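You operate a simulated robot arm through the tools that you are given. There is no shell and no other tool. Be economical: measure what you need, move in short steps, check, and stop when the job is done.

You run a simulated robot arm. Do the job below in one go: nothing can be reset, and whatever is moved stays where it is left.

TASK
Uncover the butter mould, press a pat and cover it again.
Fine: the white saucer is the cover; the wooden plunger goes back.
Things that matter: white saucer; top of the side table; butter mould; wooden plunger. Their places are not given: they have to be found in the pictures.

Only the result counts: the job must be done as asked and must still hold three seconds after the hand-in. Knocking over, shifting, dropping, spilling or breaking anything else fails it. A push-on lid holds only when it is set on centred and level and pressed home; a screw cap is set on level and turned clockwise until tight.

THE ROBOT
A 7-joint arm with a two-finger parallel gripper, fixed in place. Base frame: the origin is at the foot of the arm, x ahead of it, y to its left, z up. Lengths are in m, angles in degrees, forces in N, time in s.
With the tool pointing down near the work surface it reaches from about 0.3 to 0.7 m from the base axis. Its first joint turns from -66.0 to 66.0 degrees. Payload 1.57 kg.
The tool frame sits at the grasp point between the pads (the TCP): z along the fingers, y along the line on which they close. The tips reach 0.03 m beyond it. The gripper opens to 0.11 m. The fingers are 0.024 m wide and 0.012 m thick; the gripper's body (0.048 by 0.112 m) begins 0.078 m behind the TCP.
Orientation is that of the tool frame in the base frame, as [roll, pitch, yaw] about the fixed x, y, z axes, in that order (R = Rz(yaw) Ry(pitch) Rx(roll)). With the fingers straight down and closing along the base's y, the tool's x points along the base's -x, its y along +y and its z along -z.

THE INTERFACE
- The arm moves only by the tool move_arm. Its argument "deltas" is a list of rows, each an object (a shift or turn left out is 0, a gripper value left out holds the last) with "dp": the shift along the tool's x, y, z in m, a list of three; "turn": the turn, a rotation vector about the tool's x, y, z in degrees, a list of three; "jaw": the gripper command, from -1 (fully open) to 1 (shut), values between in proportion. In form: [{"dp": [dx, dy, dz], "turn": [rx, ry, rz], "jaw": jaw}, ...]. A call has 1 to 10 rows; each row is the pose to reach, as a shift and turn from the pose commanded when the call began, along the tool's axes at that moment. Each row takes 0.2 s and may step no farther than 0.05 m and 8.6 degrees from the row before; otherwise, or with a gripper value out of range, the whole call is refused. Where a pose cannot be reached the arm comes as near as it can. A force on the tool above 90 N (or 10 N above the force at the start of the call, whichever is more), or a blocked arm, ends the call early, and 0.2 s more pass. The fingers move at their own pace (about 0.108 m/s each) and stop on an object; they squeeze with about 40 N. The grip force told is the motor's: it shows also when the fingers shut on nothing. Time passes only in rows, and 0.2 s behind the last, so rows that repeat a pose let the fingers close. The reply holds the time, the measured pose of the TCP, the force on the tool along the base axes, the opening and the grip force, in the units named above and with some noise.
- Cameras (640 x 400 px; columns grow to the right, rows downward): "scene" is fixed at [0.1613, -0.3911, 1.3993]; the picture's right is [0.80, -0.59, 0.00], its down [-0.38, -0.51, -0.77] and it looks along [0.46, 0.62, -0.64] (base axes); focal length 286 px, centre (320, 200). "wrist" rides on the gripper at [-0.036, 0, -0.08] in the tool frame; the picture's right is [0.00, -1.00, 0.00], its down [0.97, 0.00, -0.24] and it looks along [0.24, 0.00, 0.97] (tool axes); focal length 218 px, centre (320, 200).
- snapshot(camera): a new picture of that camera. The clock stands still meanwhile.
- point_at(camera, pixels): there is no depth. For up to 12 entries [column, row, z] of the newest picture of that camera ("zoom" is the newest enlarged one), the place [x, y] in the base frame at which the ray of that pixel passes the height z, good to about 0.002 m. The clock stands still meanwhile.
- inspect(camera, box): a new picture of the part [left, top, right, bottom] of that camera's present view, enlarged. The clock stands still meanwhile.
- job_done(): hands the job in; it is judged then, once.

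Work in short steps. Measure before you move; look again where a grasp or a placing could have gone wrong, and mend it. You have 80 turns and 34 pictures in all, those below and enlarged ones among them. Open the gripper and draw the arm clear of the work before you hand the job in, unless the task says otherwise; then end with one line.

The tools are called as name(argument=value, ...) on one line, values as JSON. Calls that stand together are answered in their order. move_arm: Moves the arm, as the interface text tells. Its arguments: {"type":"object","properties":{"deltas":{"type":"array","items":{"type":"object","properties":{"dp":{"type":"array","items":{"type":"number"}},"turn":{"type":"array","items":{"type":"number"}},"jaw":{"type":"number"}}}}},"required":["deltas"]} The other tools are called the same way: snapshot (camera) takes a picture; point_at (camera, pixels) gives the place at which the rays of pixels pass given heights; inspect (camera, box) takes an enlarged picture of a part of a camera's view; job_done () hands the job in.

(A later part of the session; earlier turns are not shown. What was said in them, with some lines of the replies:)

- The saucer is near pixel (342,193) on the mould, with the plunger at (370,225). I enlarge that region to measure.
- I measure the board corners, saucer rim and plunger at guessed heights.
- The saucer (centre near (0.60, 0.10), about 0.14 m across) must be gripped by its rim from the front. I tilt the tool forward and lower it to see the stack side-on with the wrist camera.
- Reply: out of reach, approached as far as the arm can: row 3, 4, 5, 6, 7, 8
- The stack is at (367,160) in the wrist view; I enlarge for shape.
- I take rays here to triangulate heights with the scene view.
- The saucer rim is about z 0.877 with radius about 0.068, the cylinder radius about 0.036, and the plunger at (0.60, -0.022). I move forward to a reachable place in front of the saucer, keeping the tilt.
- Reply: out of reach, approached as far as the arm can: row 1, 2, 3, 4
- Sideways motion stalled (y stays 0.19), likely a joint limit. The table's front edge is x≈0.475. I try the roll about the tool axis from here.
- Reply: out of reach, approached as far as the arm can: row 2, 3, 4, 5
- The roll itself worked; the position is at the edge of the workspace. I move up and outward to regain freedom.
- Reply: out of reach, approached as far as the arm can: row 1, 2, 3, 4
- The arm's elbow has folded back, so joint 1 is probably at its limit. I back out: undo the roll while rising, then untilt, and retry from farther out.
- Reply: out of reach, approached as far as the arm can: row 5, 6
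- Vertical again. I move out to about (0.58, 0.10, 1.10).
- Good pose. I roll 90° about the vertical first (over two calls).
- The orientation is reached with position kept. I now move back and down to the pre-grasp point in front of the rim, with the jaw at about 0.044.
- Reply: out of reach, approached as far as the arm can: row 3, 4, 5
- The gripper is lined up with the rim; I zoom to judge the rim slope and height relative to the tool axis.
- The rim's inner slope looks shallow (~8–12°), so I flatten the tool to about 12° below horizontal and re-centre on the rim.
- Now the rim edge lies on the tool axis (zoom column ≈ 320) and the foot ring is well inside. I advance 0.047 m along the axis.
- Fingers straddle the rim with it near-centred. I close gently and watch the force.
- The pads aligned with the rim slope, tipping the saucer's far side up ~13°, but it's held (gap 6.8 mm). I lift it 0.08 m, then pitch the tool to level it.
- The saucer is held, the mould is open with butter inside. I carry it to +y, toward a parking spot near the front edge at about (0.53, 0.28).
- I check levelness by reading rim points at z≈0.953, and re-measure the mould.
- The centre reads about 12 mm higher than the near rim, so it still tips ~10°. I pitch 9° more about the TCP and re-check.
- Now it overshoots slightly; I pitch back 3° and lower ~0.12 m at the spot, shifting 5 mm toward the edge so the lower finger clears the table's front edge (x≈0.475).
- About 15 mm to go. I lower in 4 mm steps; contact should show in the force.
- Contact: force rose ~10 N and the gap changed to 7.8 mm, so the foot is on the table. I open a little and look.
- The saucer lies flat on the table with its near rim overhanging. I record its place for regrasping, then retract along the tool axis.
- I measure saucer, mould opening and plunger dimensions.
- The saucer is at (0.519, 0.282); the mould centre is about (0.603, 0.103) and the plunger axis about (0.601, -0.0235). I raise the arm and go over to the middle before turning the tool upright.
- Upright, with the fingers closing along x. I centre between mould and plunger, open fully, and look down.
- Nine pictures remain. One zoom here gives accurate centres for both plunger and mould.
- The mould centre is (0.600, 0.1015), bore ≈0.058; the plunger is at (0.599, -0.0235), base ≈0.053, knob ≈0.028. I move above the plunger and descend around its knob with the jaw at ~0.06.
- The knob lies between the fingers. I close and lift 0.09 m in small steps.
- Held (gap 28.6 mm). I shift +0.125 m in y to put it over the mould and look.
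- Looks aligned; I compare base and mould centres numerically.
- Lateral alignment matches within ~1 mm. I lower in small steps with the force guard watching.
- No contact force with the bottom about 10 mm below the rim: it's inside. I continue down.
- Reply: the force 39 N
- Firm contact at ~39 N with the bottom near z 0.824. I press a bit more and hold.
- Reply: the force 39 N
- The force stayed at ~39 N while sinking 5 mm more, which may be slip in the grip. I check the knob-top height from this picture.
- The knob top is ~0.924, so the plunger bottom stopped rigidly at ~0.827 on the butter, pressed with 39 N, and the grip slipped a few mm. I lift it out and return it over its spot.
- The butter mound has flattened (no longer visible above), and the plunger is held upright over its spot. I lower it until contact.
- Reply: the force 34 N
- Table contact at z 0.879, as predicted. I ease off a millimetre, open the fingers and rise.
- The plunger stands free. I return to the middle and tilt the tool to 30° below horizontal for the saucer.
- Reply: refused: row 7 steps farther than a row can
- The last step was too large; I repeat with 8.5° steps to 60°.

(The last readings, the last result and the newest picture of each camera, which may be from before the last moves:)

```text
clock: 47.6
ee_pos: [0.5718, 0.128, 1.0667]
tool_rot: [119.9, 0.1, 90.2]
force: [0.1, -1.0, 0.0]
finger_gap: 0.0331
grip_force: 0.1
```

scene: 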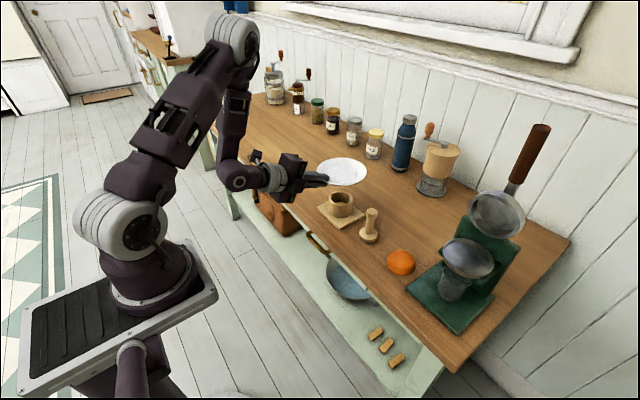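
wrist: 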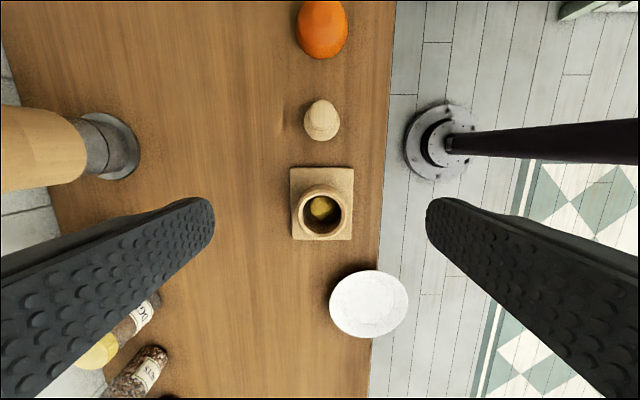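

Tilted 30°. I follow the reverse path to the pre-grasp point in front of the parked saucer.

move_arm(deltas=[{"dp": [0.03, -0.0237, -0.021]}, {"dp": [0.06, -0.056, -0.037]}, {"dp": [0.09, -0.0883, -0.0529]}, {"dp": [0.12, -0.1206, -0.0689]}, {"dp": [0.14, -0.1573, -0.0824]}, {"dp": [0.1515, -0.2006, -0.0974]}, {"dp": [0.1515, -0.2395, -0.0749]}, {"dp": [0.1515, -0.2776, -0.0529]}, {"dp": [0.1515, -0.2776, -0.0529]}])

```text
clock: 49.6
ee_pos: [0.3877, 0.2801, 0.8536]
tool_rot: [120.1, 0.0, 90.0]
force: [-0.1, 0.1, 0.1]
finger_gap: 0.0333
grip_force: 0.0
```

I advance along the axis to straddle the rim, then check with one wrist view.

move_arm(deltas=[{"dp": [0, 0, 0.02]}, {"dp": [0, 0, 0.04]}, {"dp": [0, 0, 0.06]}, {"dp": [0, 0, 0.06]}])

inspect(camera="wrist", box=[160, 60, 480, 260])

```text
clock: 50.6
ee_pos: [0.4412, 0.2811, 0.8245]
tool_rot: [120.1, 0.0, 90.0]
force: [0.3, -0.4, 0.7]
finger_gap: 0.0333
grip_force: 0.1
```

```text
2.00 times, centred on (320, 160) of wrist
```

zoom: 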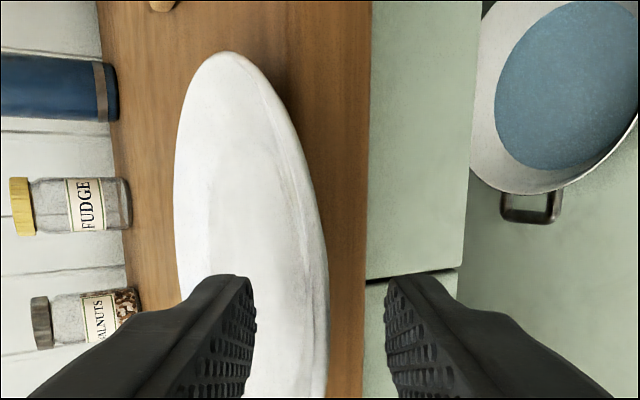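

The rim sits ~2 mm below the axis. I shift 1.5 mm that way and close slowly.

move_arm(deltas=[{"dp": [0, -0.0015, 0]}, {"dp": [0, -0.0015, 0], "jaw": 0.7}, {"dp": [0, -0.0015, 0], "jaw": 0.85}, {"dp": [0, -0.0015, 0], "jaw": 1}, {"dp": [0, -0.0015, 0], "jaw": 1}, {"dp": [0, -0.0015, 0], "jaw": 1}])

```text
clock: 52.0
ee_pos: [0.4403, 0.2798, 0.8228]
tool_rot: [119.8, 0.0, 89.9]
force: [1.6, -2.1, 12.4]
finger_gap: 0.0082
grip_force: 27.6
```

Gripped. I lift 0.13 m straight up, then carry it over the mould (shift +0.084 x, −0.179 y).

move_arm(deltas=[{"dp": [0, 0.013, -0.0075]}, {"dp": [0, 0.04, -0.023]}, {"dp": [0, 0.078, -0.045]}, {"dp": [0, 0.1126, -0.065]}, {"dp": [0, 0.1126, -0.065]}])

move_arm(deltas=[{"dp": [-0.036, 0.0084, 0.0145]}, {"dp": [-0.072, 0.0168, 0.0291]}, {"dp": [-0.108, 0.0252, 0.0436]}, {"dp": [-0.144, 0.0336, 0.0582]}, {"dp": [-0.179, 0.042, 0.0727]}, {"dp": [-0.179, 0.042, 0.0727]}])

inspect(camera="scene", box=[290, 140, 400, 240])

```text
clock: 53.2
ee_pos: [0.4404, 0.2805, 0.9524]
tool_rot: [120.0, -0.1, 90.0]
force: [-0.1, 0.0, -1.7]
finger_gap: 0.0066
grip_force: 26.5
```

```text
clock: 54.6
ee_pos: [0.5247, 0.1024, 0.9535]
tool_rot: [119.9, 0.0, 90.0]
force: [-0.4, -0.1, -1.3]
finger_gap: 0.0066
grip_force: 26.0
```

```text
4.00 times, centred on (345, 190) of scene
```

zoom: 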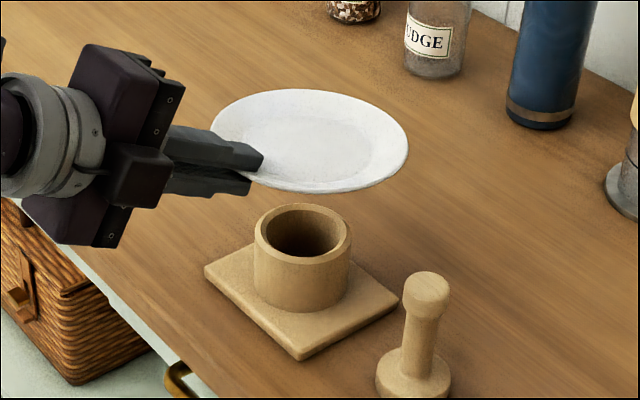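

I read the saucer's centre against the expected level height.

point_at(camera="zoom", pixels=[[211, 130, 0.948], [409, 147, 0.948], [290, 89, 0.948], [325, 193, 0.948], [380, 107, 0.948], [390, 178, 0.948], [230, 105, 0.948], [310, 140, 0.948], [254, 235, 0.86], [351, 235, 0.86], [302, 203, 0.86], [302, 263, 0.86]])

```text
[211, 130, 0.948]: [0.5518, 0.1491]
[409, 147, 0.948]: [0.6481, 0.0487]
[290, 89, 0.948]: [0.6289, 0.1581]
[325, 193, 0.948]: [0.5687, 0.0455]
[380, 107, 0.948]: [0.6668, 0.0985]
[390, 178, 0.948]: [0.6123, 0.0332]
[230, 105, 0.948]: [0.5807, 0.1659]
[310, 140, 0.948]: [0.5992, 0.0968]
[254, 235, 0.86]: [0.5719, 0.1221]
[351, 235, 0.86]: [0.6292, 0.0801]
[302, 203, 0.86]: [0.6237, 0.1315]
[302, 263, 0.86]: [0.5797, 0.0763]
```

Saucer centre and mould centre agree within ~2–3 mm and it's nearly level. I trim the tilt 1.5° and lower 0.06 m.

move_arm(deltas=[{"dp": [0, -0.017, 0.01], "turn": [-1.5, 0, 0]}, {"dp": [0, -0.035, 0.02], "turn": [-1.5, 0, 0]}, {"dp": [0, -0.052, 0.03], "turn": [-1.5, 0, 0]}, {"dp": [0, -0.052, 0.03], "turn": [-1.5, 0, 0]}])

move_arm(deltas=[{"dp": [0, -0.0017, 0.001]}, {"dp": [0, -0.0035, 0.002]}, {"dp": [0, -0.0052, 0.003]}, {"dp": [0, -0.0069, 0.004]}, {"dp": [0, -0.0087, 0.005]}, {"dp": [0, -0.0104, 0.006]}])

```text
clock: 55.6
ee_pos: [0.5248, 0.1018, 0.8914]
tool_rot: [118.4, 0.0, 89.9]
force: [-0.4, 0.0, -1.0]
finger_gap: 0.0067
grip_force: 26.1
```

```text
clock: 57.0
ee_pos: [0.5266, 0.1009, 0.8802]
tool_rot: [118.0, -0.1, 89.9]
force: [-6.5, -1.7, 34.8]
finger_gap: 0.008
grip_force: 26.9
```

Contact at z 0.880, close to the predicted 0.882. I ease up 2 mm, open, and look before retracting.

move_arm(deltas=[{"dp": [0, 0.0018, -0.001]}, {"dp": [0, 0.0018, -0.001], "jaw": 0.8}, {"dp": [0, 0.0018, -0.001], "jaw": 0.6}, {"dp": [0, 0.0018, -0.001], "jaw": 0.4}, {"dp": [0, 0.0018, -0.001], "jaw": 0.4}])

move_arm(deltas=[{"dp": [0, 0.001, -0.03]}, {"dp": [0, 0.002, -0.06]}, {"dp": [0, 0.002, -0.08]}])

inspect(camera="scene", box=[290, 150, 400, 250])

```text
clock: 58.2
ee_pos: [0.5247, 0.1015, 0.8825]
tool_rot: [118.5, 0.0, 90.1]
force: [0.0, -0.5, 0.7]
finger_gap: 0.0331
grip_force: 0.1
```

```text
clock: 59.0
ee_pos: [0.4654, 0.1137, 0.917]
tool_rot: [118.5, 0.0, 90.0]
force: [-0.1, -0.4, -0.3]
finger_gap: 0.033
grip_force: 0.1
out of reach, approached as far as the arm can: row 3
```

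```text
4.00 times, centred on (345, 200) of scene
```

zoom: 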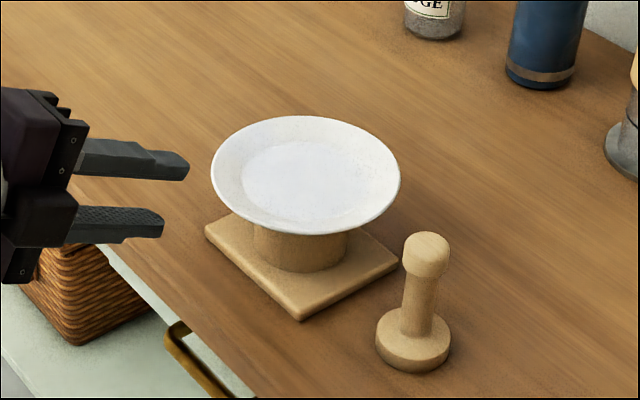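

The saucer and plunger appear at exactly their starting pixels (saucer 210–400 × 116–235, plunger base 375–452), level and centred. I draw the arm clear upward.

move_arm(deltas=[{"dp": [0, 0.035, -0.019]}, {"dp": [0, 0.07, -0.038]}, {"dp": [0, 0.105, -0.05]}, {"dp": [0, 0.14, -0.05], "jaw": -1}])

```text
clock: 60.0
ee_pos: [0.4855, 0.1139, 1.0636]
tool_rot: [118.5, 0.0, 90.0]
force: [-0.4, -0.1, -1.3]
finger_gap: 0.1099
grip_force: 0.0
out of reach, approached as far as the arm can: row 1, 2, 3
```

The arm is clear with the gripper open, so I hand the job in.

job_done()

```text
The job is handed in.
```

I uncovered the mould, pressed the butter with the plunger at about 39 N, and put the plunger back where it stood. The saucer is back on the mould, centred and level, and the job is handed in.
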